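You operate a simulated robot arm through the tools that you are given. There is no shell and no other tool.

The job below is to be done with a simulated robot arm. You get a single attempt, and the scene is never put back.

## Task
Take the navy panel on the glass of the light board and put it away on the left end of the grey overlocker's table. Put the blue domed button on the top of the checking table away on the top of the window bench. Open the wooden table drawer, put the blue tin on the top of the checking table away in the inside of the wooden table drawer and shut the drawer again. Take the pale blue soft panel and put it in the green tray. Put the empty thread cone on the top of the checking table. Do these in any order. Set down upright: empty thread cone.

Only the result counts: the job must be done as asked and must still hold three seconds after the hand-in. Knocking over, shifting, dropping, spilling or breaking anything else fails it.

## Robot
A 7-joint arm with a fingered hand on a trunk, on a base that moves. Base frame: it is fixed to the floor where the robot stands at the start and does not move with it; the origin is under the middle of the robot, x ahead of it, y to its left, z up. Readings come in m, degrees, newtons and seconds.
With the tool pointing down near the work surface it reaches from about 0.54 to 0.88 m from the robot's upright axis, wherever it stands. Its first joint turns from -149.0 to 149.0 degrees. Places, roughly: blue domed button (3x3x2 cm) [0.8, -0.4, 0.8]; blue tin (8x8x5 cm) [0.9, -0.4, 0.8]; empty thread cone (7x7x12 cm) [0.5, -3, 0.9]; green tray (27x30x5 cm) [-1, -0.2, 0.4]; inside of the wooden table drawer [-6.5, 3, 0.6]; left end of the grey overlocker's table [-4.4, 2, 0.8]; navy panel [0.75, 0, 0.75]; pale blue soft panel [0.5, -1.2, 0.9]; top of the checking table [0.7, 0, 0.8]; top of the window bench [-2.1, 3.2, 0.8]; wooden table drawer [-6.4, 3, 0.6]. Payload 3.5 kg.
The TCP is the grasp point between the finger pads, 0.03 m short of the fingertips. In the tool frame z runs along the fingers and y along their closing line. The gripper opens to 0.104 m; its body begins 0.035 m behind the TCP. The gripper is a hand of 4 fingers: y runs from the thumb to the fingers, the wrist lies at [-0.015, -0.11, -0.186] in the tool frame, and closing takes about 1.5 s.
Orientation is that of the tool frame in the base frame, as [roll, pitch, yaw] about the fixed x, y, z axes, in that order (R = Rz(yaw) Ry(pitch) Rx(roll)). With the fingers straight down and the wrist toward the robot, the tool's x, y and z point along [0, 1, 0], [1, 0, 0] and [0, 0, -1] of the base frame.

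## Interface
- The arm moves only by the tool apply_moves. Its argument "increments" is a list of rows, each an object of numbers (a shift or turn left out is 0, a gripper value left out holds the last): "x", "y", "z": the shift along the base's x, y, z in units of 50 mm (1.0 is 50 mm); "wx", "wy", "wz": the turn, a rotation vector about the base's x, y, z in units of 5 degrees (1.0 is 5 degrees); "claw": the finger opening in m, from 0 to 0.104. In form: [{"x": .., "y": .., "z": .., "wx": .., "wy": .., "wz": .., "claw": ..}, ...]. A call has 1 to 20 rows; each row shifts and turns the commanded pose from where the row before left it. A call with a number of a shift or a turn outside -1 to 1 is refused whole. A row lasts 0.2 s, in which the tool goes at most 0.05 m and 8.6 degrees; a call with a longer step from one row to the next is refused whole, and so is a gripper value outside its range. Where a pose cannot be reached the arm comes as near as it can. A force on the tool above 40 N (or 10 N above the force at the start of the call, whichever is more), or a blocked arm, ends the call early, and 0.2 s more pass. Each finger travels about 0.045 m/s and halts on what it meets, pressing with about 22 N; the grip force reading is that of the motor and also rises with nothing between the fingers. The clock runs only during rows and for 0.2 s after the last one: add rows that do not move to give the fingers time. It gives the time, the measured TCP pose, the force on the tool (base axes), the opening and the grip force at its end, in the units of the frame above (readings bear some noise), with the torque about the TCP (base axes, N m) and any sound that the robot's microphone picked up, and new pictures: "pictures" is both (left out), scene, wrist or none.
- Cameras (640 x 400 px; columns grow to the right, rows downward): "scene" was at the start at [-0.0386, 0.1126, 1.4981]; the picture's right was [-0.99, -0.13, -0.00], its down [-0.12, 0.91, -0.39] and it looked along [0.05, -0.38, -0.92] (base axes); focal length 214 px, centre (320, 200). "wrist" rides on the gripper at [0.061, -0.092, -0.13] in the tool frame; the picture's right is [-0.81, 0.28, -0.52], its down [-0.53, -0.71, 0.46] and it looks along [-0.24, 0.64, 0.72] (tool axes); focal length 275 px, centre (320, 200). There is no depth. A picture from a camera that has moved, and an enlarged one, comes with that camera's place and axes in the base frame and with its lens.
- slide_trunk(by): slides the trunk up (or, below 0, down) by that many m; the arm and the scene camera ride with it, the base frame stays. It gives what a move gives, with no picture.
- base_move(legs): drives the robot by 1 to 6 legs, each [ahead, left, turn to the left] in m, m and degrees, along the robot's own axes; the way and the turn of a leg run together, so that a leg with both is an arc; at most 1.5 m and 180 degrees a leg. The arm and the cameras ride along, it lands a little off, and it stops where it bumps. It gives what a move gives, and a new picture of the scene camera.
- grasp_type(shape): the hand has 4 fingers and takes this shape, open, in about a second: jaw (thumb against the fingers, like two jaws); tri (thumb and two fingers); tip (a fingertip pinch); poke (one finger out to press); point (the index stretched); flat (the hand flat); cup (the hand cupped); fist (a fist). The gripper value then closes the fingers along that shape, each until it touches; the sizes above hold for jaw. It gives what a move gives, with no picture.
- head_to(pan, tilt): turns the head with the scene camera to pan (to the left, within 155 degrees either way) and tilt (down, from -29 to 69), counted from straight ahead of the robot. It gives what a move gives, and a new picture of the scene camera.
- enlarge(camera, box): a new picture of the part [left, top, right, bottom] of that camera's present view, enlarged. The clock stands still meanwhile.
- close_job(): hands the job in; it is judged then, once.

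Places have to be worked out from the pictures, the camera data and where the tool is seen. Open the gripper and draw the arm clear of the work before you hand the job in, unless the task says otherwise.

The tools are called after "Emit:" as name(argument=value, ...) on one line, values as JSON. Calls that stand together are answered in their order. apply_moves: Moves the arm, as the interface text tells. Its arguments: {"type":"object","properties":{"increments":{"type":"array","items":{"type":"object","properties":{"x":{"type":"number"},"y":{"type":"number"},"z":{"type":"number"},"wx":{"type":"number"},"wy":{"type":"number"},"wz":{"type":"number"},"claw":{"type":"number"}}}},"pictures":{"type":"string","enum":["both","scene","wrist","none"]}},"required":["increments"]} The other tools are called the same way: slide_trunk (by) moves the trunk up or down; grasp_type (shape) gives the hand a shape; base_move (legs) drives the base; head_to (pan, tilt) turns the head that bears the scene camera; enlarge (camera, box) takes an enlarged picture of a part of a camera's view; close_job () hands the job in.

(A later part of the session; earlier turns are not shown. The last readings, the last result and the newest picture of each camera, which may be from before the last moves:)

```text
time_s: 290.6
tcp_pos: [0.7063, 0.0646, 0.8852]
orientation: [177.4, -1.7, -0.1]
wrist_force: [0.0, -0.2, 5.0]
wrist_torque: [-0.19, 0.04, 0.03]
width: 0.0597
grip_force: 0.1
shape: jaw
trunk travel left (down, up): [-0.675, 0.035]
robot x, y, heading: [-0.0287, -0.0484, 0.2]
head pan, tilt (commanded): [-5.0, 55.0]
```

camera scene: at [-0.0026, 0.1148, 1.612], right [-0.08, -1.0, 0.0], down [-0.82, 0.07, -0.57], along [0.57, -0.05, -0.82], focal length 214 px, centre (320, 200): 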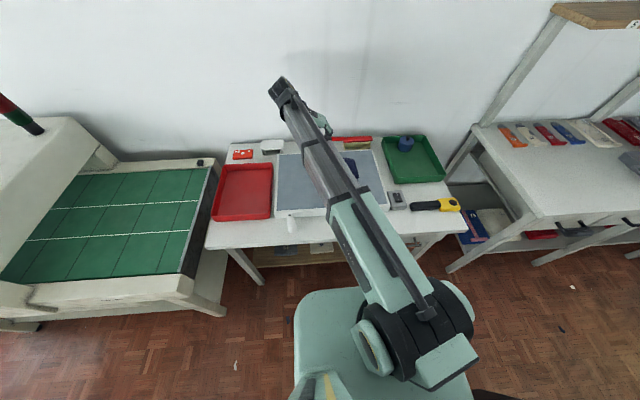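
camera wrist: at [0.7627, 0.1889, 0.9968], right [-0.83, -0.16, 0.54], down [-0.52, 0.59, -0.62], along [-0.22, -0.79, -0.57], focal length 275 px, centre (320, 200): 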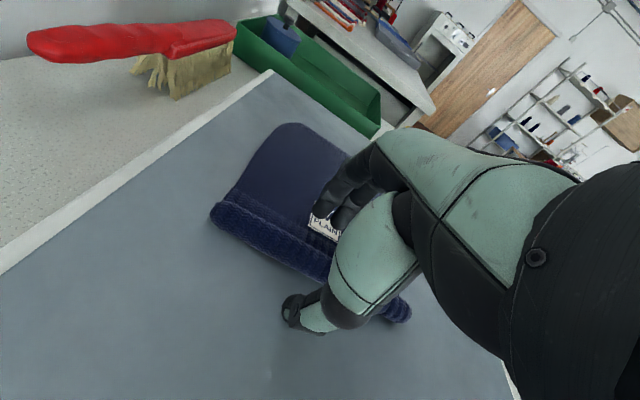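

Light contact (5 N). I'll press a couple of millimetres and close on the roll.

Emit:
apply_moves(increments=[{"z": -0.04, "claw": 0.045}, {"claw": 0.03}, {"claw": 0.015}, {"claw": 0.0}, {}, {}, {}, {}], pictures="wrist")

Emit:
enlarge(camera="wrist", box=[160, 120, 440, 360])

```text
time_s: 292.4
tcp_pos: [0.7048, 0.0653, 0.882]
orientation: [177.4, -1.7, 0.0]
wrist_force: [-2.8, 7.9, 19.1]
wrist_torque: [-0.01, -0.02, 0.0]
width: 0.024
grip_force: 22.1
shape: jaw
trunk travel left (down, up): [-0.675, 0.035]
robot x, y, heading: [-0.0321, -0.0464, 0.1]
head pan, tilt (commanded): [-5.0, 55.0]
camera wrist: at [0.7628, 0.1622, 1.0111], right [-0.83, -0.25, 0.51], down [-0.52, 0.69, -0.5], along [-0.22, -0.68, -0.7], focal length 275 px, centre (320, 200)
```

wrist: 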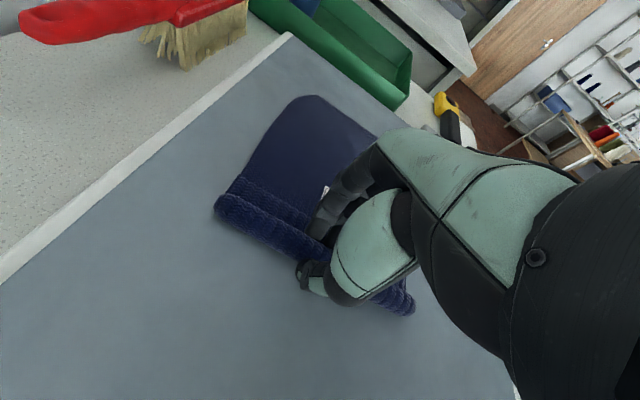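

```text
1.67 times, centred on (300, 240) of wrist
camera zoom: at [0.7628, 0.1622, 1.0111], right [-0.83, -0.25, 0.51], down [-0.52, 0.69, -0.5], along [-0.22, -0.68, -0.7], focal length 459 px, centre (353, 133)
```

zoom: 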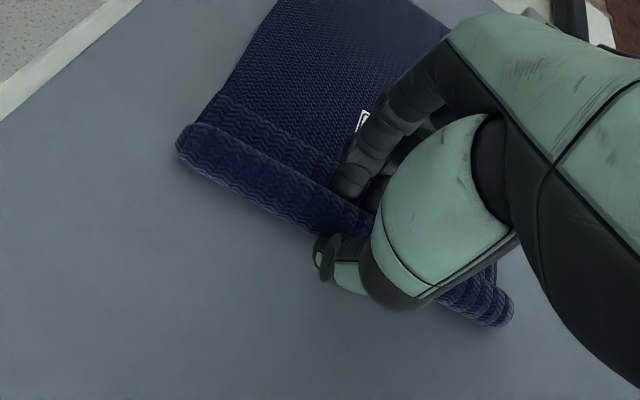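

The fingers hold the roll (24 mm, 22 N). I'll lift slowly and check.

Emit:
apply_moves(increments=[{"z": 0.1}, {"z": 0.2}, {"z": 0.3}, {"z": 0.4}, {"z": 0.5}, {}], pictures="both")

```text
time_s: 293.8
tcp_pos: [0.7075, 0.0661, 0.959]
orientation: [177.4, -1.7, 0.0]
wrist_force: [-0.4, 0.3, -0.3]
wrist_torque: [0.05, 0.01, -0.02]
width: 0.0224
grip_force: 21.8
shape: jaw
trunk travel left (down, up): [-0.675, 0.035]
robot x, y, heading: [-0.0276, -0.0506, 0.2]
head pan, tilt (commanded): [-5.0, 55.0]
camera scene: at [-0.0025, 0.1149, 1.612], right [-0.08, -1.0, 0.0], down [-0.82, 0.07, -0.57], along [0.57, -0.05, -0.82], focal length 214 px, centre (320, 200)
camera wrist: at [0.7646, 0.1625, 1.0863], right [-0.82, -0.25, 0.51], down [-0.52, 0.69, -0.5], along [-0.22, -0.68, -0.7], focal length 275 px, centre (320, 200)
```

scene: 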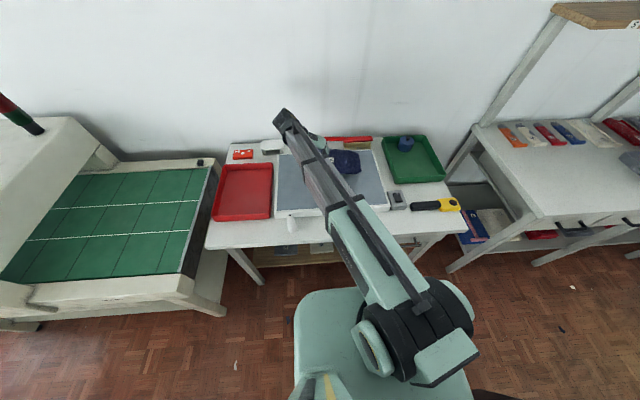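
wrist: 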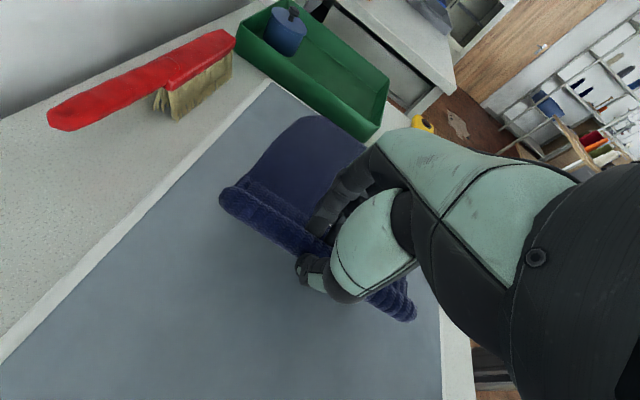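

The panel is held rigid and level. I'll raise it and tuck the arm to the right for the drive.

Emit:
apply_moves(increments=[{"z": 0.9}, {"z": 0.9}, {"z": 0.9}, {"z": 0.9}, {"z": 0.6}, {"x": -0.543, "y": -0.793, "wz": 0.5}, {"x": -0.543, "y": -0.793, "wz": 0.5}, {"x": -0.543, "y": -0.793, "wz": 0.5}, {"x": -0.543, "y": -0.793, "wz": 0.5}, {"x": -0.543, "y": -0.793, "wz": 0.5}, {"x": -0.543, "y": -0.793, "wz": 0.5}, {"x": -0.543, "y": -0.793, "wz": 0.5}, {"x": -0.543, "y": -0.793, "wz": 0.5}, {"x": -0.543, "y": -0.793, "wz": 0.5}, {"x": -0.543, "y": -0.793, "wz": 0.5}, {"x": -0.543, "y": -0.793, "wz": 0.5}, {"x": -0.543, "y": -0.793, "wz": 0.5}, {"x": -0.543, "y": -0.793, "wz": 0.5}, {"x": -0.543, "y": -0.793, "wz": 0.5}], pictures="both")

```text
time_s: 297.8
tcp_pos: [0.3246, -0.4905, 1.1654]
orientation: [177.4, -1.7, 35.2]
wrist_force: [-0.3, -0.7, -0.7]
wrist_torque: [0.01, 0.01, -0.01]
width: 0.0222
grip_force: 22.1
shape: jaw
trunk travel left (down, up): [-0.675, 0.035]
robot x, y, heading: [-0.0273, -0.0483, 0.2]
head pan, tilt (commanded): [-5.0, 55.0]
camera scene: at [-0.0029, 0.1142, 1.612], right [-0.08, -1.0, 0.0], down [-0.82, 0.07, -0.57], along [0.57, -0.05, -0.82], focal length 214 px, centre (320, 200)
camera wrist: at [0.3153, -0.3793, 1.2939], right [-0.53, -0.68, 0.51], down [-0.82, 0.27, -0.5], along [0.21, -0.68, -0.7], focal length 275 px, centre (320, 200)
```

scene: 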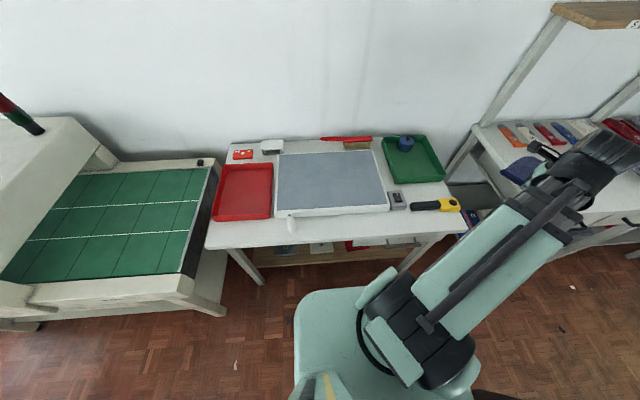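
wrist: 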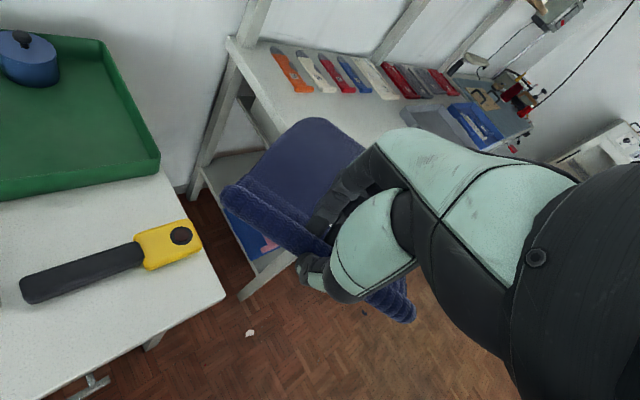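

Panel secured. Driving back from the table, right past the wooden table's end, then backward into the open aisle.

Emit:
base_move(legs=[[-0.2, 0, 0], [0, -1.1, 0], [-1.0, 0, 0]])

Emit:
head_to(pan=150, tilt=25)

Emit:
head_to(pan=-155, tilt=25)

```text
time_s: 309.6
tcp_pos: [-0.8946, -1.6136, 1.1671]
orientation: [177.4, -1.6, 36.2]
wrist_force: [-0.3, -0.1, -0.1]
wrist_torque: [0.07, -0.04, 0.01]
width: 0.0227
grip_force: 21.9
shape: jaw
trunk travel left (down, up): [-0.675, 0.035]
robot x, y, heading: [-1.2552, -1.1806, 1.4]
head pan, tilt (commanded): [-5.0, 55.0]
camera scene: at [-1.235, -1.0162, 1.612], right [-0.06, -1.0, 0.0], down [-0.82, 0.05, -0.57], along [0.57, -0.04, -0.82], focal length 214 px, centre (320, 200)
```

scene: 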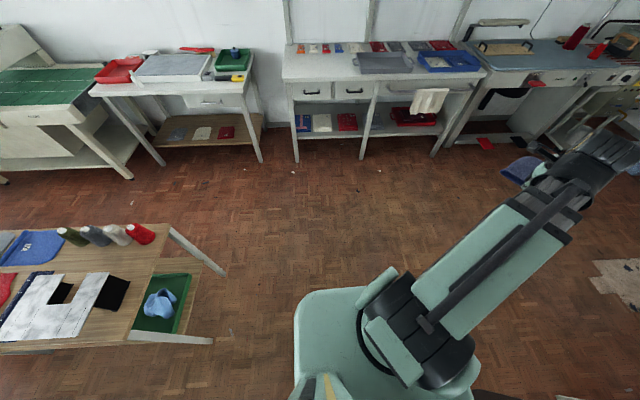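

```text
time_s: 312.0
tcp_pos: [-0.8942, -1.6138, 1.166]
orientation: [177.3, -1.5, 36.3]
wrist_force: [-0.7, -0.2, -0.2]
wrist_torque: [0.05, 0.03, -0.01]
width: 0.0224
grip_force: 22.1
shape: jaw
trunk travel left (down, up): [-0.675, 0.035]
robot x, y, heading: [-1.2576, -1.1811, 1.3]
head pan, tilt (commanded): [150.0, 25.0]
camera scene: at [-1.3876, -0.9677, 1.656], right [0.48, 0.88, 0.0], down [0.37, -0.2, -0.91], along [-0.8, 0.43, -0.42], focal length 214 px, centre (320, 200)
```

scene: 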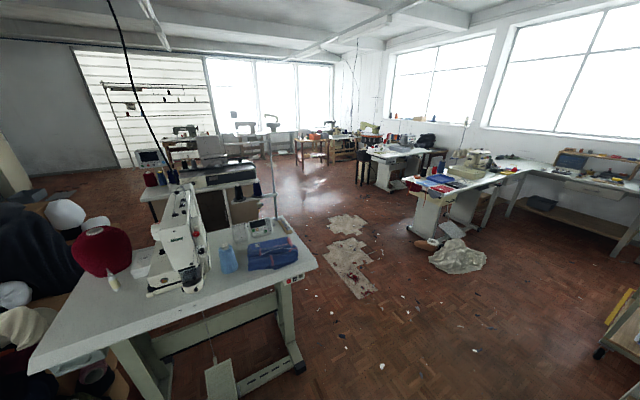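

```text
time_s: 316.1
tcp_pos: [-0.8932, -1.6135, 1.1659]
orientation: [177.3, -1.6, 36.3]
wrist_force: [0.1, -0.3, -0.4]
wrist_torque: [0.01, 0.03, 0.0]
width: 0.0228
grip_force: 21.7
shape: jaw
trunk travel left (down, up): [-0.675, 0.035]
robot x, y, heading: [-1.2524, -1.181, 1.7]
head pan, tilt (commanded): [-154.7, 25.0]
camera scene: at [-1.3889, -1.0533, 1.656], right [-0.45, 0.89, 0.0], down [0.38, 0.19, -0.91], along [-0.81, -0.41, -0.42], focal length 214 px, centre (320, 200)
```

scene: 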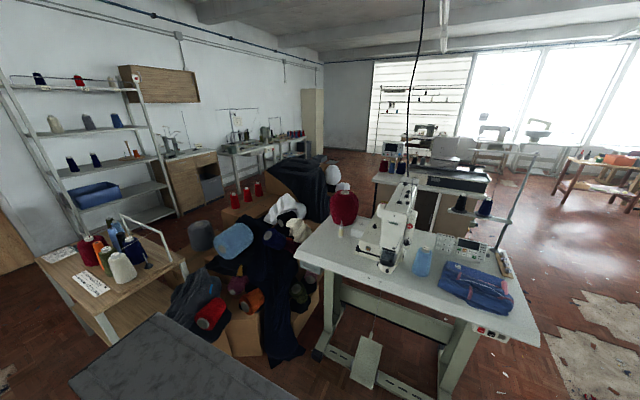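

The corridor to the far table runs between the sewing table (y≤−0.5) and the cloth heap (y≥0.95). I'll thread between the sewing table and the wooden table with heading 0, staying near x≈−1.67.

Emit:
base_move(legs=[[0, 0.3, -1.6], [-0.41, 0.2, 0]])

Emit:
head_to(pan=150, tilt=50)

```text
time_s: 320.6
tcp_pos: [-1.3253, -1.119, 1.1667]
orientation: [177.4, -1.6, 34.1]
wrist_force: [0.8, -0.2, -0.1]
wrist_torque: [0.02, 0.02, -0.01]
width: 0.0221
grip_force: 22.2
shape: jaw
trunk travel left (down, up): [-0.675, 0.035]
robot x, y, heading: [-1.6681, -0.673, -0.6]
head pan, tilt (commanded): [-154.7, 25.0]
camera scene: at [-1.7992, -0.5389, 1.6559], right [-0.42, 0.91, 0.0], down [0.38, 0.18, -0.91], along [-0.82, -0.38, -0.42], focal length 214 px, centre (320, 200)
```

scene: 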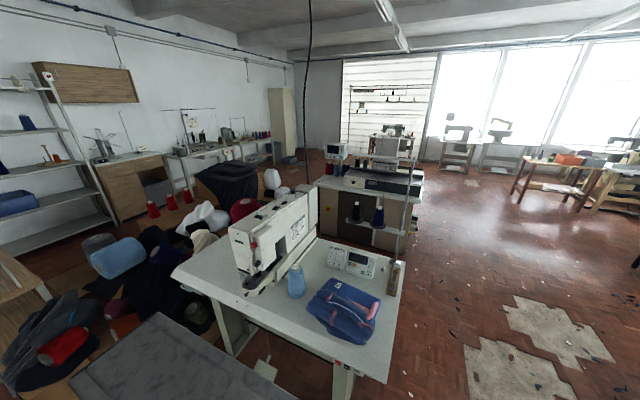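

```text
time_s: 324.7
tcp_pos: [-1.3254, -1.1183, 1.1672]
orientation: [177.4, -1.6, 34.0]
wrist_force: [-0.6, 0.5, -0.5]
wrist_torque: [0.04, 0.0, -0.04]
width: 0.0224
grip_force: 21.6
shape: jaw
trunk travel left (down, up): [-0.675, 0.035]
robot x, y, heading: [-1.67, -0.6749, -0.8]
head pan, tilt (commanded): [150.0, 50.0]
camera scene: at [-1.7809, -0.4616, 1.6185], right [0.51, 0.86, 0.0], down [0.66, -0.39, -0.64], along [-0.55, 0.33, -0.77], focal length 214 px, centre (320, 200)
```

scene: 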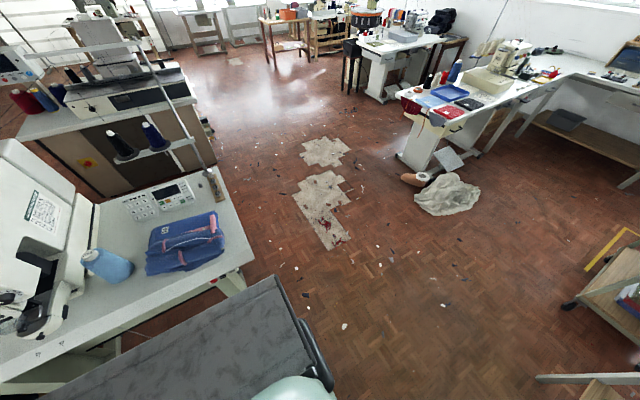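

Clearance to the sewing table is about 0.17 m. I'll continue left (north) 0.95 m and then look again.

Emit:
base_move(legs=[[0, 0.95, 0.8]])

Emit:
head_to(pan=155, tilt=30)

Emit:
head_to(pan=-150, tilt=45)

```text
time_s: 329.6
tcp_pos: [-1.3135, -0.1851, 1.1665]
orientation: [177.4, -1.6, 34.1]
wrist_force: [0.7, -0.6, -0.4]
wrist_torque: [0.04, 0.0, 0.02]
width: 0.0224
grip_force: 22.0
shape: jaw
trunk travel left (down, up): [-0.675, 0.035]
robot x, y, heading: [-1.6588, 0.2547, -0.7]
head pan, tilt (commanded): [150.0, 50.0]
camera scene: at [-1.7706, 0.4708, 1.6184], right [0.51, 0.86, 0.0], down [0.66, -0.39, -0.64], along [-0.55, 0.33, -0.77], focal length 214 px, centre (320, 200)
```

scene: 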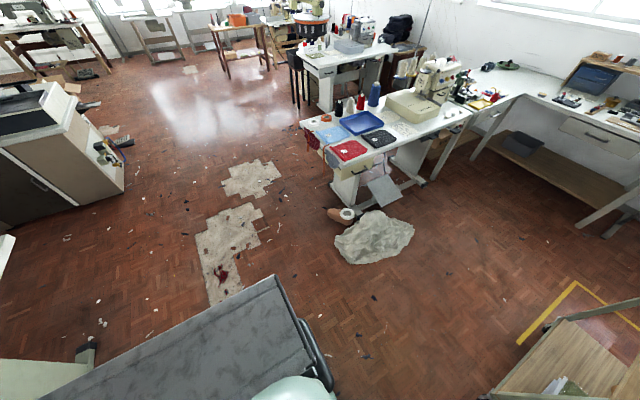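

```text
time_s: 330.4
tcp_pos: [-1.3134, -0.1857, 1.1665]
orientation: [177.4, -1.6, 34.2]
wrist_force: [0.3, 0.8, -0.3]
wrist_torque: [0.03, 0.03, 0.0]
width: 0.0224
grip_force: 22.0
shape: jaw
trunk travel left (down, up): [-0.675, 0.035]
robot x, y, heading: [-1.6593, 0.2654, -0.6]
head pan, tilt (commanded): [154.7, 30.0]
camera scene: at [-1.7857, 0.4707, 1.6479], right [0.44, 0.9, 0.0], down [0.45, -0.22, -0.87], along [-0.78, 0.38, -0.5], focal length 214 px, centre (320, 200)
```

scene: 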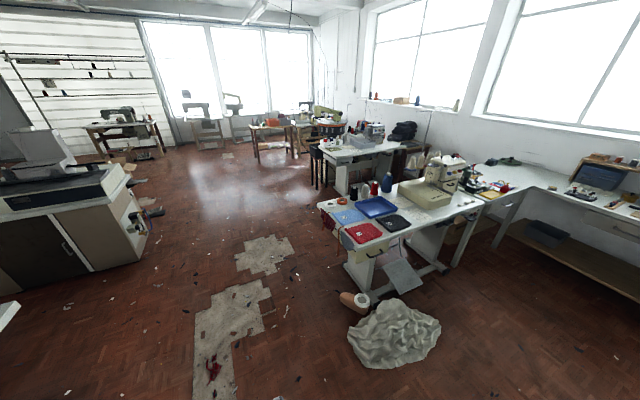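

```text
time_s: 334.6
tcp_pos: [-1.3128, -0.1846, 1.1655]
orientation: [177.4, -1.6, 34.2]
wrist_force: [-0.9, 0.9, -0.9]
wrist_torque: [0.06, 0.02, -0.03]
width: 0.0222
grip_force: 22.0
shape: jaw
trunk travel left (down, up): [-0.675, 0.035]
robot x, y, heading: [-1.6595, 0.2608, -0.5]
head pan, tilt (commanded): [-150.0, 45.0]
camera scene: at [-1.7752, 0.3912, 1.6254], right [-0.49, 0.87, 0.0], down [0.62, 0.35, -0.71], along [-0.62, -0.35, -0.71], focal length 214 px, centre (320, 200)
```

scene: 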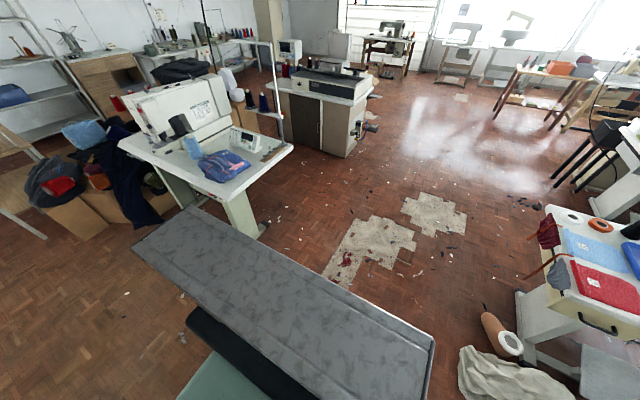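

The corridor behind me is clear along y≈0.26; the target table is the one beyond, at about x −4.35…−3.7, y≥1.7. I'll back along the corridor to x≈−3.3 and then turn to face the window side.

Emit:
base_move(legs=[[-0.9, 0, 0.5], [-0.75, 0, 0]])

Emit:
base_move(legs=[[0, 0, 90]])

Emit:
head_to(pan=30, tilt=30)

```text
time_s: 342.9
tcp_pos: [-2.9498, -0.1796, 1.1653]
orientation: [177.5, -1.5, 35.1]
wrist_force: [-0.6, 0.0, 0.2]
wrist_torque: [0.02, -0.03, 0.0]
width: 0.0224
grip_force: 22.0
shape: jaw
trunk travel left (down, up): [-0.675, 0.035]
robot x, y, heading: [-3.3047, 0.2611, 0.6]
head pan, tilt (commanded): [-150.0, 45.0]
camera scene: at [-3.4207, 0.3906, 1.6254], right [-0.5, 0.86, 0.0], down [0.61, 0.36, -0.71], along [-0.61, -0.36, -0.71], focal length 214 px, centre (320, 200)
```

scene: 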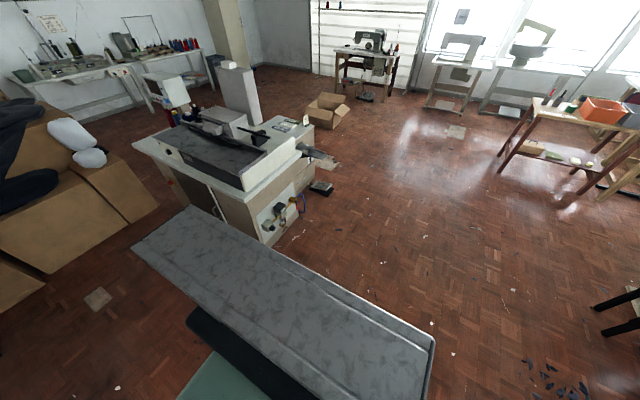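

```text
time_s: 347.1
tcp_pos: [-2.8551, 0.6059, 1.1669]
orientation: [177.4, -1.6, 124.1]
wrist_force: [0.1, 0.5, -0.8]
wrist_torque: [-0.01, 0.02, 0.03]
width: 0.0221
grip_force: 21.9
shape: jaw
trunk travel left (down, up): [-0.675, 0.035]
robot x, y, heading: [-3.3006, 0.2617, 89.1]
head pan, tilt (commanded): [-150.0, 45.0]
camera scene: at [-3.4351, 0.1483, 1.6254], right [-0.87, -0.49, 0.0], down [-0.34, 0.62, -0.71], along [0.34, -0.62, -0.71], focal length 214 px, centre (320, 200)
```

scene: 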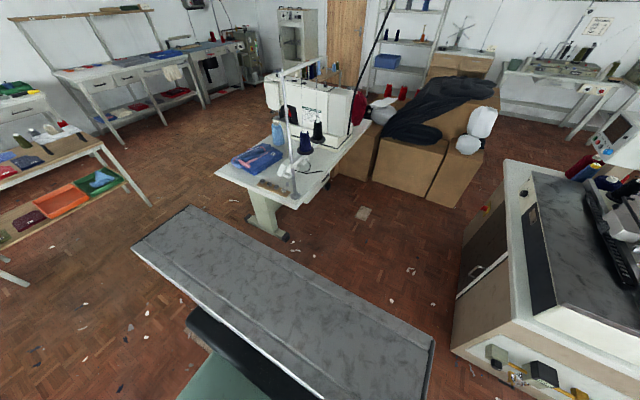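

```text
time_s: 349.8
tcp_pos: [-2.8551, 0.606, 1.1664]
orientation: [177.4, -1.6, 124.0]
wrist_force: [0.8, 0.2, -1.1]
wrist_torque: [0.0, 0.06, 0.02]
width: 0.0225
grip_force: 21.9
shape: jaw
trunk travel left (down, up): [-0.675, 0.035]
robot x, y, heading: [-3.3058, 0.2626, 89.0]
head pan, tilt (commanded): [30.0, 30.0]
camera scene: at [-3.5187, 0.2983, 1.648], right [0.87, 0.49, 0.0], down [0.24, -0.44, -0.87], along [-0.42, 0.76, -0.5], focal length 214 px, centre (320, 200)
```

scene: 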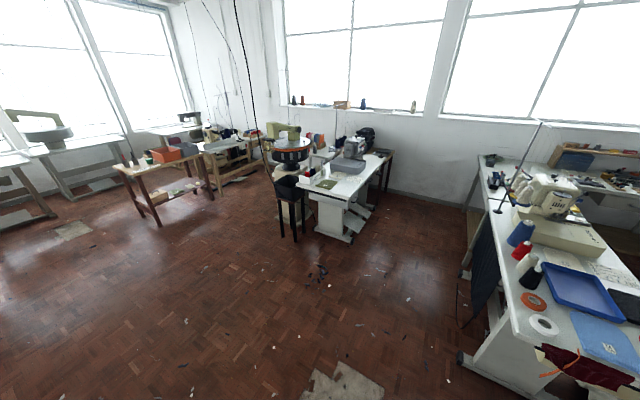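

I now face the grey overlocker's table; its left end projects to about (327,177) in this view. Zooming in.

Emit:
enlarge(camera="scene", box=[240, 110, 440, 235])

```text
3.20 times, centred on (340, 172) of scene
camera zoom: at [-3.5187, 0.2983, 1.648], right [0.87, 0.49, 0.0], down [0.24, -0.44, -0.87], along [-0.42, 0.76, -0.5], focal length 686 px, centre (256, 288)
```

zoom: 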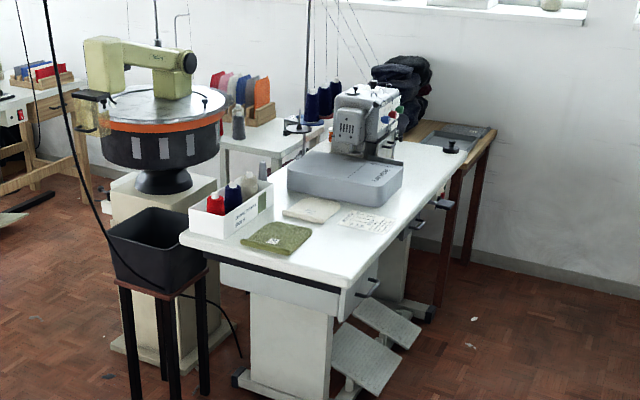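

The table's left (south) end spans x≈−4.55…−4.04 from y≈1.72; a green panel, pad and sheet lie there but a patch about x −4.22…−4.05, y 1.74…2.0 is free. I'll drive round to face it.

Emit:
base_move(legs=[[0, 0.42, 1], [0.4, 0, 0], [0, 0.42, 0]])

Emit:
head_to(pan=-5, tilt=40)

Emit:
enlarge(camera="scene", box=[240, 100, 440, 225])

```text
time_s: 356.7
tcp_pos: [-3.6959, 1.0137, 1.1663]
orientation: [177.5, -1.5, 124.1]
wrist_force: [-0.6, 0.3, 0.0]
wrist_torque: [-0.04, 0.0, 0.0]
width: 0.0224
grip_force: 22.3
shape: jaw
trunk travel left (down, up): [-0.675, 0.035]
robot x, y, heading: [-4.1421, 0.6643, 89.4]
head pan, tilt (commanded): [30.0, 30.0]
camera scene: at [-4.3585, 0.7038, 1.6479], right [0.87, 0.49, 0.0], down [0.25, -0.44, -0.87], along [-0.43, 0.75, -0.5], focal length 214 px, centre (320, 200)
```

scene: 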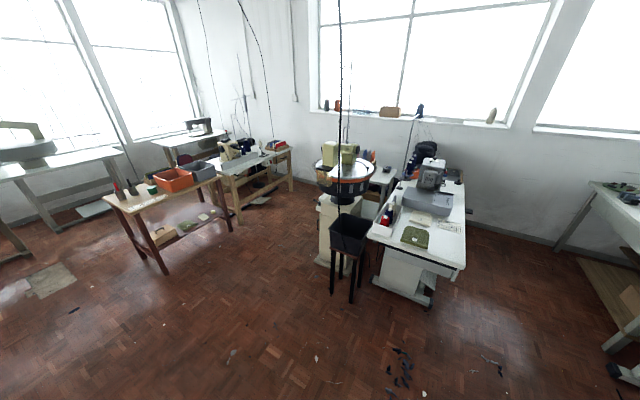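

```text
time_s: 357.7
tcp_pos: [-3.695, 1.014, 1.1658]
orientation: [177.4, -1.6, 124.2]
wrist_force: [-0.7, 0.4, -0.4]
wrist_torque: [-0.03, 0.04, -0.01]
width: 0.0225
grip_force: 21.9
shape: jaw
trunk travel left (down, up): [-0.675, 0.035]
robot x, y, heading: [-4.1417, 0.6655, 89.4]
head pan, tilt (commanded): [-5.0, 40.0]
camera scene: at [-4.3051, 0.7097, 1.6327], right [1.0, -0.1, 0.0], down [-0.06, -0.64, -0.77], along [0.07, 0.76, -0.64], focal length 214 px, centre (320, 200)
```

scene: 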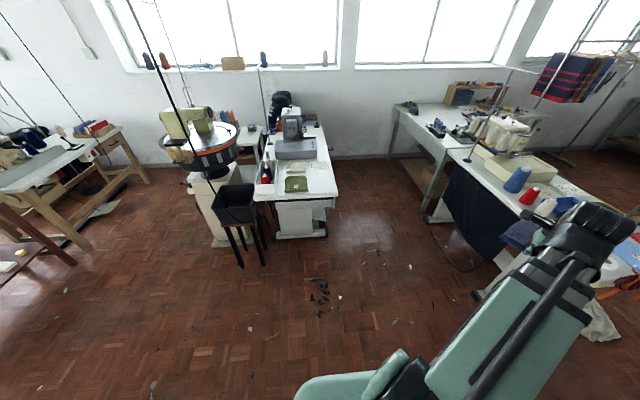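

```text
3.20 times, centred on (340, 162) of scene
camera zoom: at [-4.3051, 0.7097, 1.6327], right [1.0, -0.1, 0.0], down [-0.06, -0.64, -0.77], along [0.07, 0.76, -0.64], focal length 686 px, centre (256, 320)
```

zoom: 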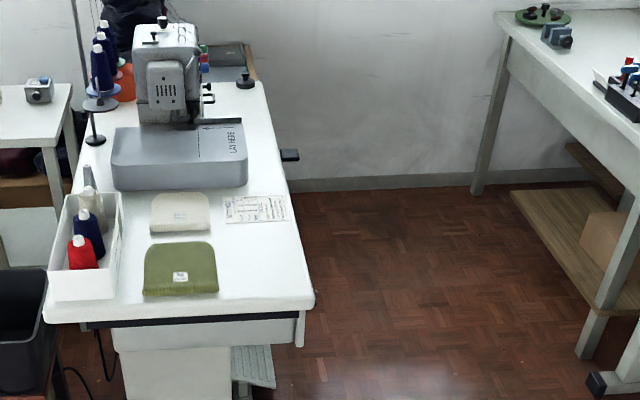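

With two views the table top triangulates to z≈0.74–0.75, and the free patch is x −4.275…−4.085, y 1.82…2.11. I'll drive up and swing the panel round in front, over that patch.

Emit:
base_move(legs=[[0.47, 0, 0.6]])

Emit:
apply_moves(increments=[{"x": -0.616, "y": 0.722, "wz": 0.797}, {"x": -0.674, "y": 0.67, "wz": 0.797}, {"x": -0.728, "y": 0.61, "wz": 0.797}, {"x": -0.776, "y": 0.548, "wz": 0.797}, {"x": -0.818, "y": 0.48, "wz": 0.797}, {"x": -0.856, "y": 0.412, "wz": 0.797}, {"x": -0.888, "y": 0.336, "wz": 0.797}, {"x": -0.914, "y": 0.262, "wz": 0.797}, {"x": -0.932, "y": 0.184, "wz": 0.797}, {"x": -0.499, "y": 0.659, "wz": 0.797}, {"x": -0.499, "y": 0.659, "wz": 0.797}, {"x": -0.499, "y": 0.659, "wz": 0.797}, {"x": -0.499, "y": 0.659, "wz": 0.797}, {"x": -0.499, "y": 0.659, "wz": 0.797}, {}], pictures="both")

```text
time_s: 360.5
tcp_pos: [-3.6955, 1.4941, 1.1664]
orientation: [177.5, -1.6, 124.6]
wrist_force: [1.0, 0.7, -0.1]
wrist_torque: [-0.03, 0.03, -0.01]
width: 0.0225
grip_force: 22.4
shape: jaw
trunk travel left (down, up): [-0.675, 0.035]
robot x, y, heading: [-4.139, 1.1469, 89.9]
head pan, tilt (commanded): [-5.0, 40.0]
camera scene: at [-4.3025, 1.1844, 1.6326], right [1.0, -0.09, 0.0], down [-0.06, -0.64, -0.77], along [0.07, 0.76, -0.64], focal length 214 px, centre (320, 200)
```

scene: 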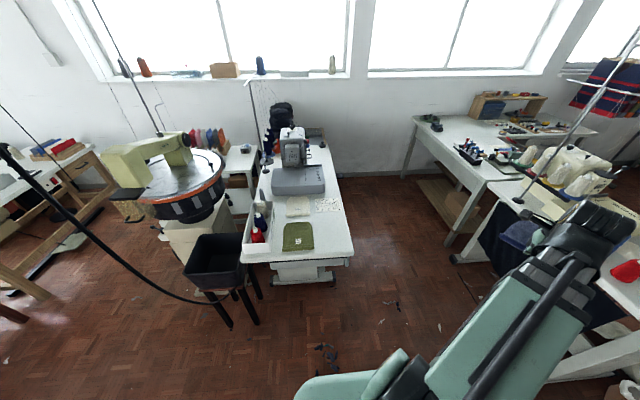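

```text
time_s: 363.7
tcp_pos: [-4.1777, 1.8705, 1.1675]
orientation: [177.4, -1.6, -179.3]
wrist_force: [-0.2, -1.0, -0.5]
wrist_torque: [0.0, 0.02, -0.01]
width: 0.0226
grip_force: 22.0
shape: jaw
trunk travel left (down, up): [-0.675, 0.035]
robot x, y, heading: [-4.139, 1.1441, 89.7]
head pan, tilt (commanded): [-5.0, 40.0]
camera scene: at [-4.3026, 1.1835, 1.6327], right [1.0, -0.09, 0.0], down [-0.06, -0.64, -0.77], along [0.07, 0.76, -0.64], focal length 214 px, centre (320, 200)
camera wrist: at [-4.2344, 1.7713, 1.2945], right [0.82, 0.26, 0.51], down [0.53, -0.69, -0.5], along [0.22, 0.68, -0.7], focal length 275 px, centre (320, 200)
```

scene: 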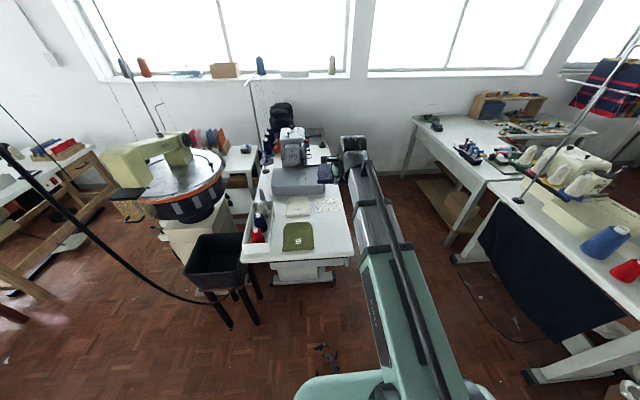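
wrist: 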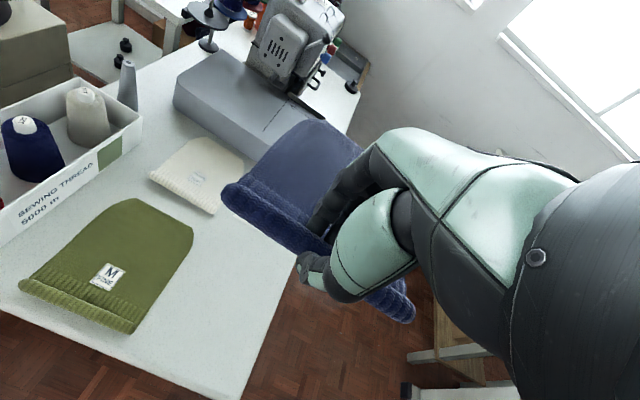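

The wrist view confirms the table corner at [−4.078, 1.817] and green panel's edge at x≈−4.275; the navy roll spans x −4.25…−4.08. I'll shift 1 cm left and lower toward the table.

Emit:
apply_moves(increments=[{"x": -0.2, "y": -0.15, "z": -0.8}, {"z": -0.9}, {"z": -0.9}, {"z": -0.9}, {"z": -0.9}, {"z": -0.8}, {"z": -0.6}, {}], pictures="both")

```text
time_s: 365.5
tcp_pos: [-4.1902, 1.8614, 0.8747]
orientation: [177.5, -1.6, -179.4]
wrist_force: [0.0, -0.7, -0.7]
wrist_torque: [-0.02, 0.02, 0.01]
width: 0.0224
grip_force: 22.3
shape: jaw
trunk travel left (down, up): [-0.675, 0.035]
robot x, y, heading: [-4.1384, 1.1453, 90.1]
head pan, tilt (commanded): [-5.0, 40.0]
camera scene: at [-4.3026, 1.1837, 1.6327], right [1.0, -0.09, 0.0], down [-0.06, -0.64, -0.77], along [0.07, 0.76, -0.64], focal length 214 px, centre (320, 200)
camera wrist: at [-4.2475, 1.7622, 1.0028], right [0.82, 0.26, 0.51], down [0.53, -0.69, -0.5], along [0.22, 0.68, -0.7], focal length 275 px, centre (320, 200)
```

scene: 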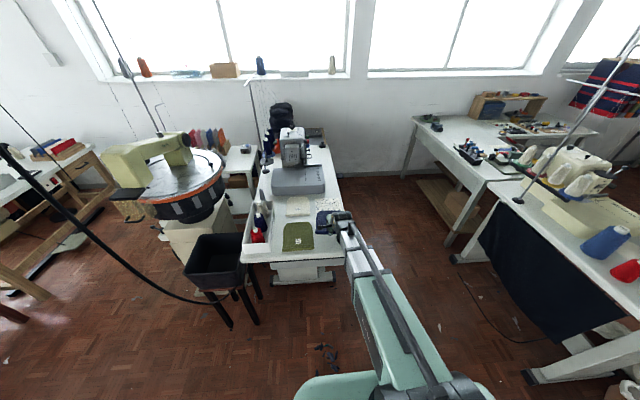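
wrist: 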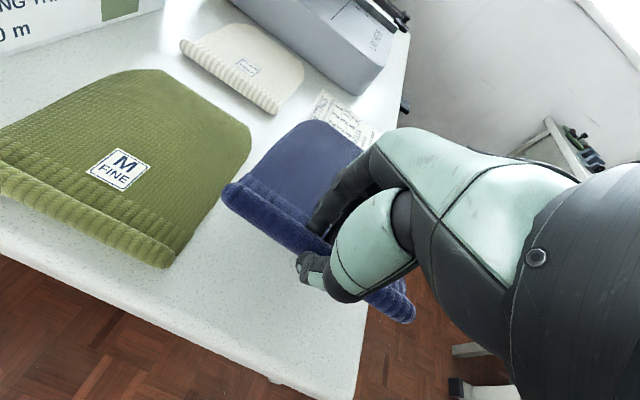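

Looks well placed. Lowering on, slowly near the surface.

Emit:
apply_moves(increments=[{"z": -0.5}, {"z": -0.4}, {"z": -0.3}, {"z": -0.2}, {}], pictures="wrist")

Emit:
apply_moves(increments=[{"z": -0.08}, {"z": -0.08}, {}], pictures="none")

```text
time_s: 366.7
tcp_pos: [-4.1924, 1.8617, 0.807]
orientation: [177.4, -1.5, -179.3]
wrist_force: [0.8, -0.6, 0.2]
wrist_torque: [0.15, 0.05, -0.02]
width: 0.0225
grip_force: 21.6
shape: jaw
trunk travel left (down, up): [-0.675, 0.035]
robot x, y, heading: [-4.1401, 1.1446, 89.9]
head pan, tilt (commanded): [-5.0, 40.0]
camera wrist: at [-4.2483, 1.7625, 0.9337], right [0.82, 0.26, 0.51], down [0.53, -0.69, -0.5], along [0.22, 0.68, -0.7], focal length 275 px, centre (320, 200)
```

wrist: 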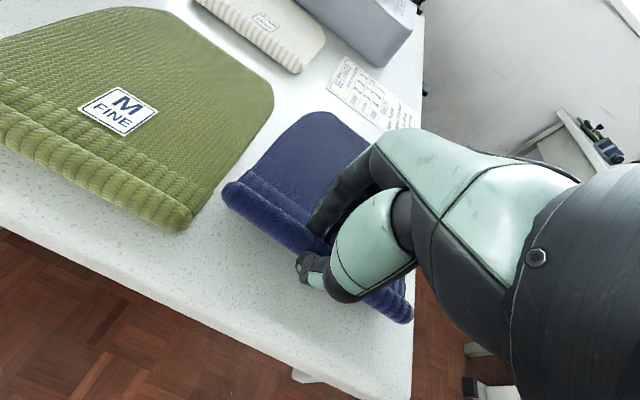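

```text
time_s: 367.5
tcp_pos: [-4.191, 1.8621, 0.797]
orientation: [177.4, -1.5, -179.5]
wrist_force: [0.0, -0.6, 0.8]
wrist_torque: [0.17, 0.05, -0.01]
width: 0.0222
grip_force: 22.0
shape: jaw
trunk travel left (down, up): [-0.675, 0.035]
robot x, y, heading: [-4.1373, 1.1447, 90.0]
head pan, tilt (commanded): [-5.0, 40.0]
```

The torque shows the panel's far end has touched the table. A few more millimetres to rest the roll.

Emit:
apply_moves(increments=[{"z": -0.08}, {"z": -0.06}, {}], pictures="none")

Emit:
apply_moves(increments=[{"z": -0.06}, {"z": -0.06}, {}], pictures="wrist")

```text
time_s: 368.3
tcp_pos: [-4.1906, 1.8614, 0.7945]
orientation: [177.0, -1.7, -179.4]
wrist_force: [1.9, 4.6, 26.2]
wrist_torque: [0.69, 0.16, -0.05]
width: 0.023
grip_force: 21.8
shape: jaw
trunk travel left (down, up): [-0.675, 0.035]
robot x, y, heading: [-4.1364, 1.1439, 90.2]
head pan, tilt (commanded): [-5.0, 40.0]
```

```text
time_s: 368.7
tcp_pos: [-4.1905, 1.8637, 0.7943]
orientation: [176.7, -1.8, -179.5]
wrist_force: [0.9, -3.2, 19.2]
wrist_torque: [0.27, 0.09, 0.0]
width: 0.023
grip_force: 21.7
shape: jaw
trunk travel left (down, up): [-0.675, 0.035]
robot x, y, heading: [-4.1402, 1.1415, 89.9]
head pan, tilt (commanded): [-5.0, 40.0]
stopped in row 2: the force on the tool passed its limit at 43 N (the readings are from after the stop); the commanded pose is now the measured one
camera wrist: at [-4.2474, 1.7627, 0.9202], right [0.82, 0.25, 0.51], down [0.52, -0.68, -0.51], along [0.22, 0.69, -0.69], focal length 275 px, centre (320, 200)
```

wrist: 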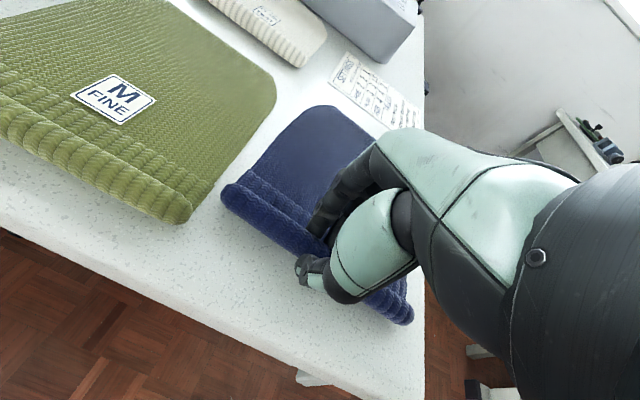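

The roll is firmly on the table (contact at TCP z≈0.794). I'll ease up slightly and open the fingers.

Emit:
apply_moves(increments=[{"z": 0.06}, {"claw": 0.035}, {"claw": 0.045}, {"claw": 0.055}, {"claw": 0.065}, {}, {}], pictures="wrist")

Emit:
apply_moves(increments=[{"z": 0.2}, {"z": 0.4}, {"z": 0.7}, {"z": 0.9}, {"z": 0.9}, {"z": 0.9}, {"z": 0.9}, {"z": 0.9}, {"z": 0.9}, {}], pictures="both")

```text
time_s: 370.3
tcp_pos: [-4.1923, 1.8626, 0.7937]
orientation: [177.0, -1.6, -179.5]
wrist_force: [0.5, -1.7, 7.3]
wrist_torque: [0.21, -0.08, -0.04]
width: 0.0626
grip_force: 0.1
shape: jaw
trunk travel left (down, up): [-0.675, 0.035]
robot x, y, heading: [-4.1433, 1.1436, 89.9]
head pan, tilt (commanded): [-5.0, 40.0]
camera wrist: at [-4.2475, 1.7633, 0.921], right [0.82, 0.26, 0.51], down [0.52, -0.68, -0.51], along [0.22, 0.68, -0.7], focal length 275 px, centre (320, 200)
```

wrist: 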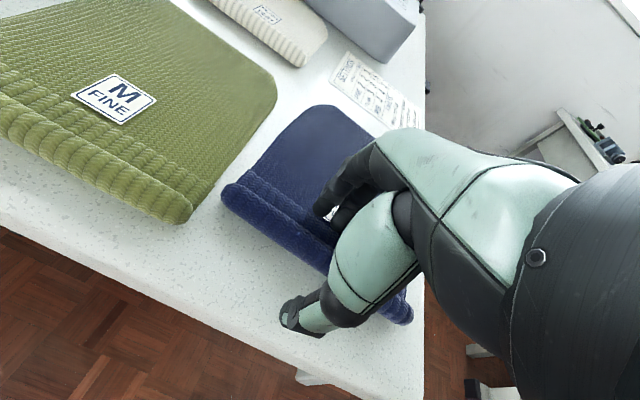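

```text
time_s: 372.5
tcp_pos: [-4.1891, 1.8629, 1.1297]
orientation: [177.0, -1.7, -179.4]
wrist_force: [-0.7, 0.2, -0.1]
wrist_torque: [-0.01, 0.01, -0.03]
width: 0.0648
grip_force: 0.0
shape: jaw
trunk travel left (down, up): [-0.675, 0.035]
robot x, y, heading: [-4.1412, 1.146, 89.8]
head pan, tilt (commanded): [-5.0, 40.0]
camera scene: at [-4.3026, 1.1838, 1.6327], right [1.0, -0.09, 0.0], down [-0.06, -0.64, -0.77], along [0.07, 0.76, -0.64], focal length 214 px, centre (320, 200)
camera wrist: at [-4.2458, 1.7631, 1.2565], right [0.82, 0.26, 0.51], down [0.52, -0.68, -0.51], along [0.22, 0.68, -0.7], focal length 275 px, centre (320, 200)
```

scene: 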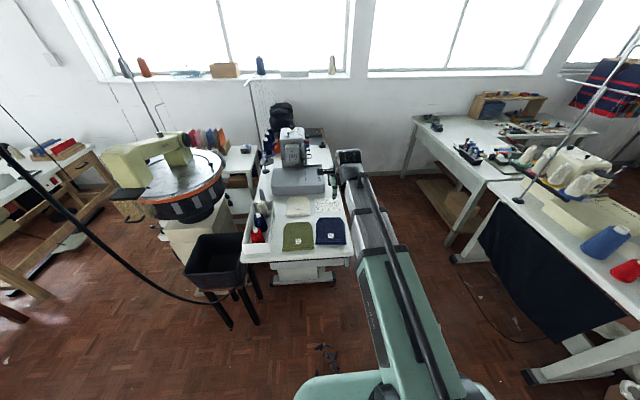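
wrist: 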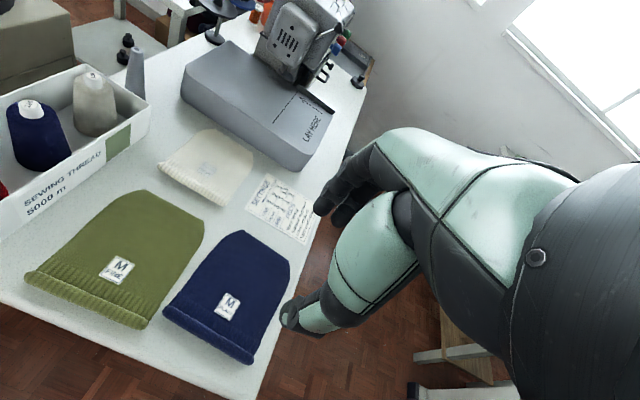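

The navy panel lies neatly beside the green one. With an empty hand I'll now look toward the wooden table with the drawer, near [−6.4, 3].

Emit:
head_to(pan=45, tilt=22)

Emit:
enlarge(camera="scene", box=[120, 100, 440, 300])

```text
time_s: 373.7
tcp_pos: [-4.1898, 1.8632, 1.1284]
orientation: [177.1, -1.7, -179.5]
wrist_force: [-0.3, 0.0, 0.2]
wrist_torque: [0.03, -0.01, 0.0]
width: 0.0648
grip_force: 0.0
shape: jaw
trunk travel left (down, up): [-0.675, 0.035]
robot x, y, heading: [-4.1389, 1.1456, 89.7]
head pan, tilt (commanded): [45.0, 22.0]
camera scene: at [-4.3756, 1.1649, 1.6608], right [0.71, 0.71, 0.0], down [0.26, -0.27, -0.93], along [-0.65, 0.66, -0.37], focal length 214 px, centre (320, 200)
```

scene: 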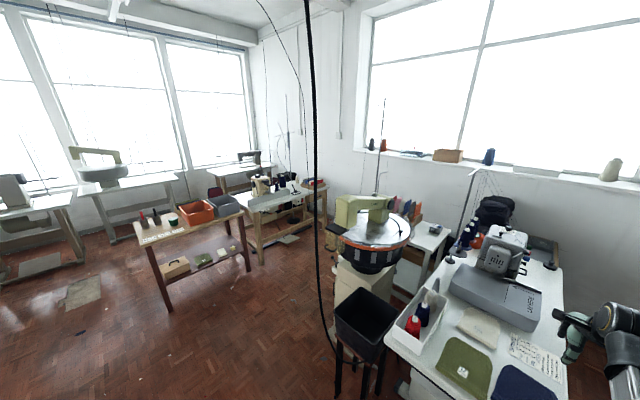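

```text
2.00 times, centred on (280, 200) of scene
camera zoom: at [-4.3756, 1.1649, 1.6608], right [0.71, 0.71, 0.0], down [0.26, -0.27, -0.93], along [-0.65, 0.66, -0.37], focal length 429 px, centre (400, 200)
```

zoom: 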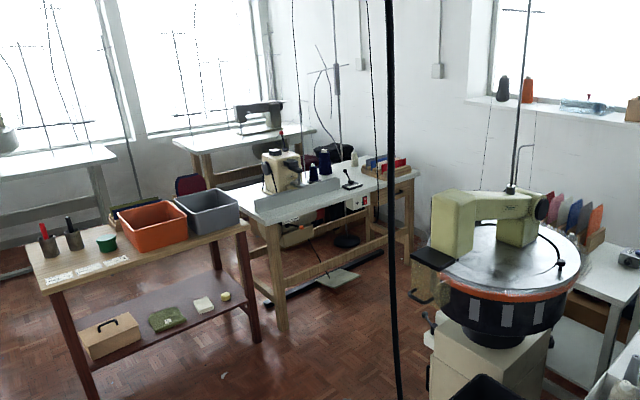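

The drawer projects to about (380,195) in that zoomed view, under the right end of the wooden-legged machine table. Zooming further.

Emit:
enlarge(camera="scene", box=[230, 160, 340, 240])

```text
5.00 times, centred on (285, 200) of scene
camera zoom: at [-4.3756, 1.1649, 1.6608], right [0.71, 0.71, 0.0], down [0.26, -0.27, -0.93], along [-0.65, 0.66, -0.37], focal length 1072 px, centre (495, 200)
```

zoom: 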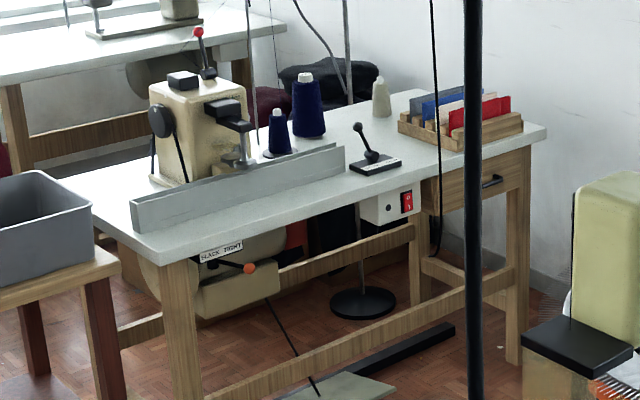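

The drawer is in the east side of that table's north end: handle near [−6.15, 2.95, 0.70], opening toward me. A cable hangs around [−4.71, 1.49], so I'll tuck the arm and go round well south of it.

Emit:
apply_moves(increments=[{"x": 0.499, "y": -0.659, "wz": -0.797}, {"x": 0.499, "y": -0.659, "wz": -0.797}, {"x": 0.499, "y": -0.659, "wz": -0.797}, {"x": 0.499, "y": -0.659, "wz": -0.797}, {"x": 0.499, "y": -0.659, "wz": -0.797}, {"x": 0.932, "y": -0.184, "wz": -0.797}, {"x": 0.914, "y": -0.262, "wz": -0.797}, {"x": 0.888, "y": -0.336, "wz": -0.797}, {"x": 0.856, "y": -0.412, "wz": -0.797}, {"x": 0.818, "y": -0.48, "wz": -0.797}, {"x": 0.776, "y": -0.548, "wz": -0.797}, {"x": 0.728, "y": -0.61, "wz": -0.797}, {"x": 0.674, "y": -0.67, "wz": -0.797}, {"x": 0.616, "y": -0.722, "wz": -0.797}, {}], pictures="none")

Emit:
base_move(legs=[[-0.45, 0, 0], [0, 0.85, 0]])

Emit:
head_to(pan=15, tilt=25)

```text
time_s: 376.9
tcp_pos: [-3.7082, 1.4868, 1.1288]
orientation: [177.0, -1.7, 124.7]
wrist_force: [-0.8, -0.4, -0.2]
wrist_torque: [0.02, 0.04, 0.01]
width: 0.0646
grip_force: 0.1
shape: jaw
trunk travel left (down, up): [-0.675, 0.035]
robot x, y, heading: [-4.1379, 1.1445, 90.1]
head pan, tilt (commanded): [45.0, 22.0]
```

```text
time_s: 383.7
tcp_pos: [-4.5551, 1.0416, 1.1309]
orientation: [177.0, -1.7, 125.0]
wrist_force: [0.4, 0.6, 0.6]
wrist_torque: [-0.02, 0.0, 0.0]
width: 0.0647
grip_force: 0.1
shape: jaw
trunk travel left (down, up): [-0.675, 0.035]
robot x, y, heading: [-4.9814, 0.6918, 90.3]
head pan, tilt (commanded): [45.0, 22.0]
camera scene: at [-5.2211, 0.7152, 1.6608], right [0.71, 0.71, 0.0], down [0.27, -0.26, -0.93], along [-0.66, 0.65, -0.37], focal length 214 px, centre (320, 200)
```

scene: 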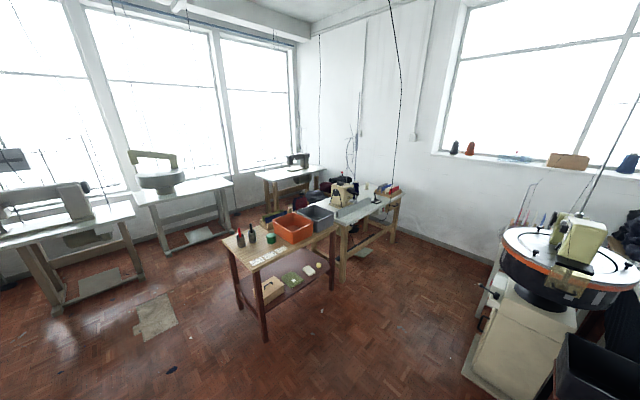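

```text
time_s: 384.7
tcp_pos: [-4.5559, 1.0415, 1.1292]
orientation: [177.0, -1.8, 125.0]
wrist_force: [0.5, 0.4, 1.1]
wrist_torque: [-0.02, -0.02, 0.01]
width: 0.0644
grip_force: 0.2
shape: jaw
trunk travel left (down, up): [-0.675, 0.035]
robot x, y, heading: [-4.9842, 0.6932, 90.2]
head pan, tilt (commanded): [15.0, 25.0]
camera scene: at [-5.1791, 0.7387, 1.656], right [0.96, 0.26, 0.0], down [0.11, -0.41, -0.91], along [-0.24, 0.87, -0.42], focal length 214 px, centre (320, 200)
```

scene: 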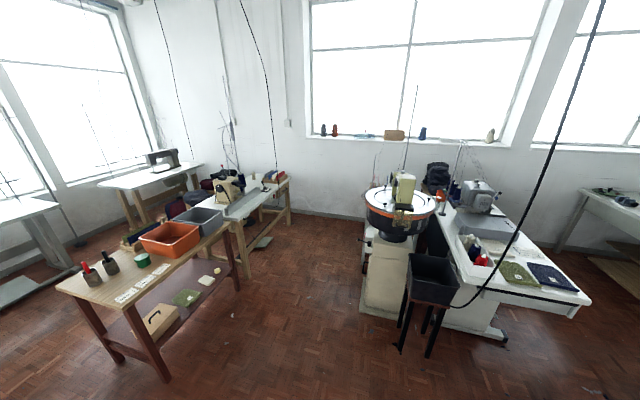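

The lane between the round machine (x≥−5.25) and the tables (x≤−6.2) is about 1 m wide. Zooming in on the drawer.

Emit:
enlarge(camera="scene", box=[200, 140, 320, 260])

```text
3.33 times, centred on (260, 200) of scene
camera zoom: at [-5.1791, 0.7387, 1.656], right [0.96, 0.26, 0.0], down [0.11, -0.41, -0.91], along [-0.24, 0.87, -0.42], focal length 715 px, centre (520, 200)
```

zoom: 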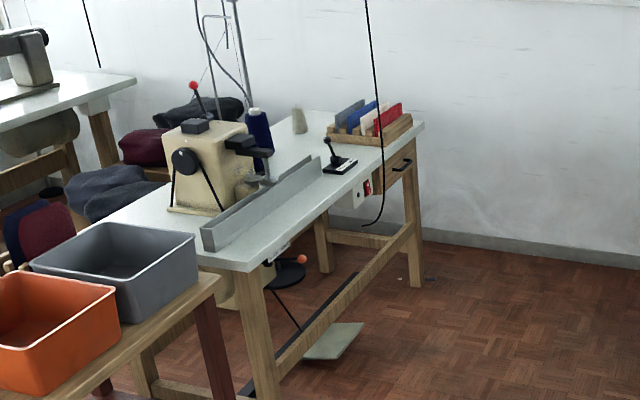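

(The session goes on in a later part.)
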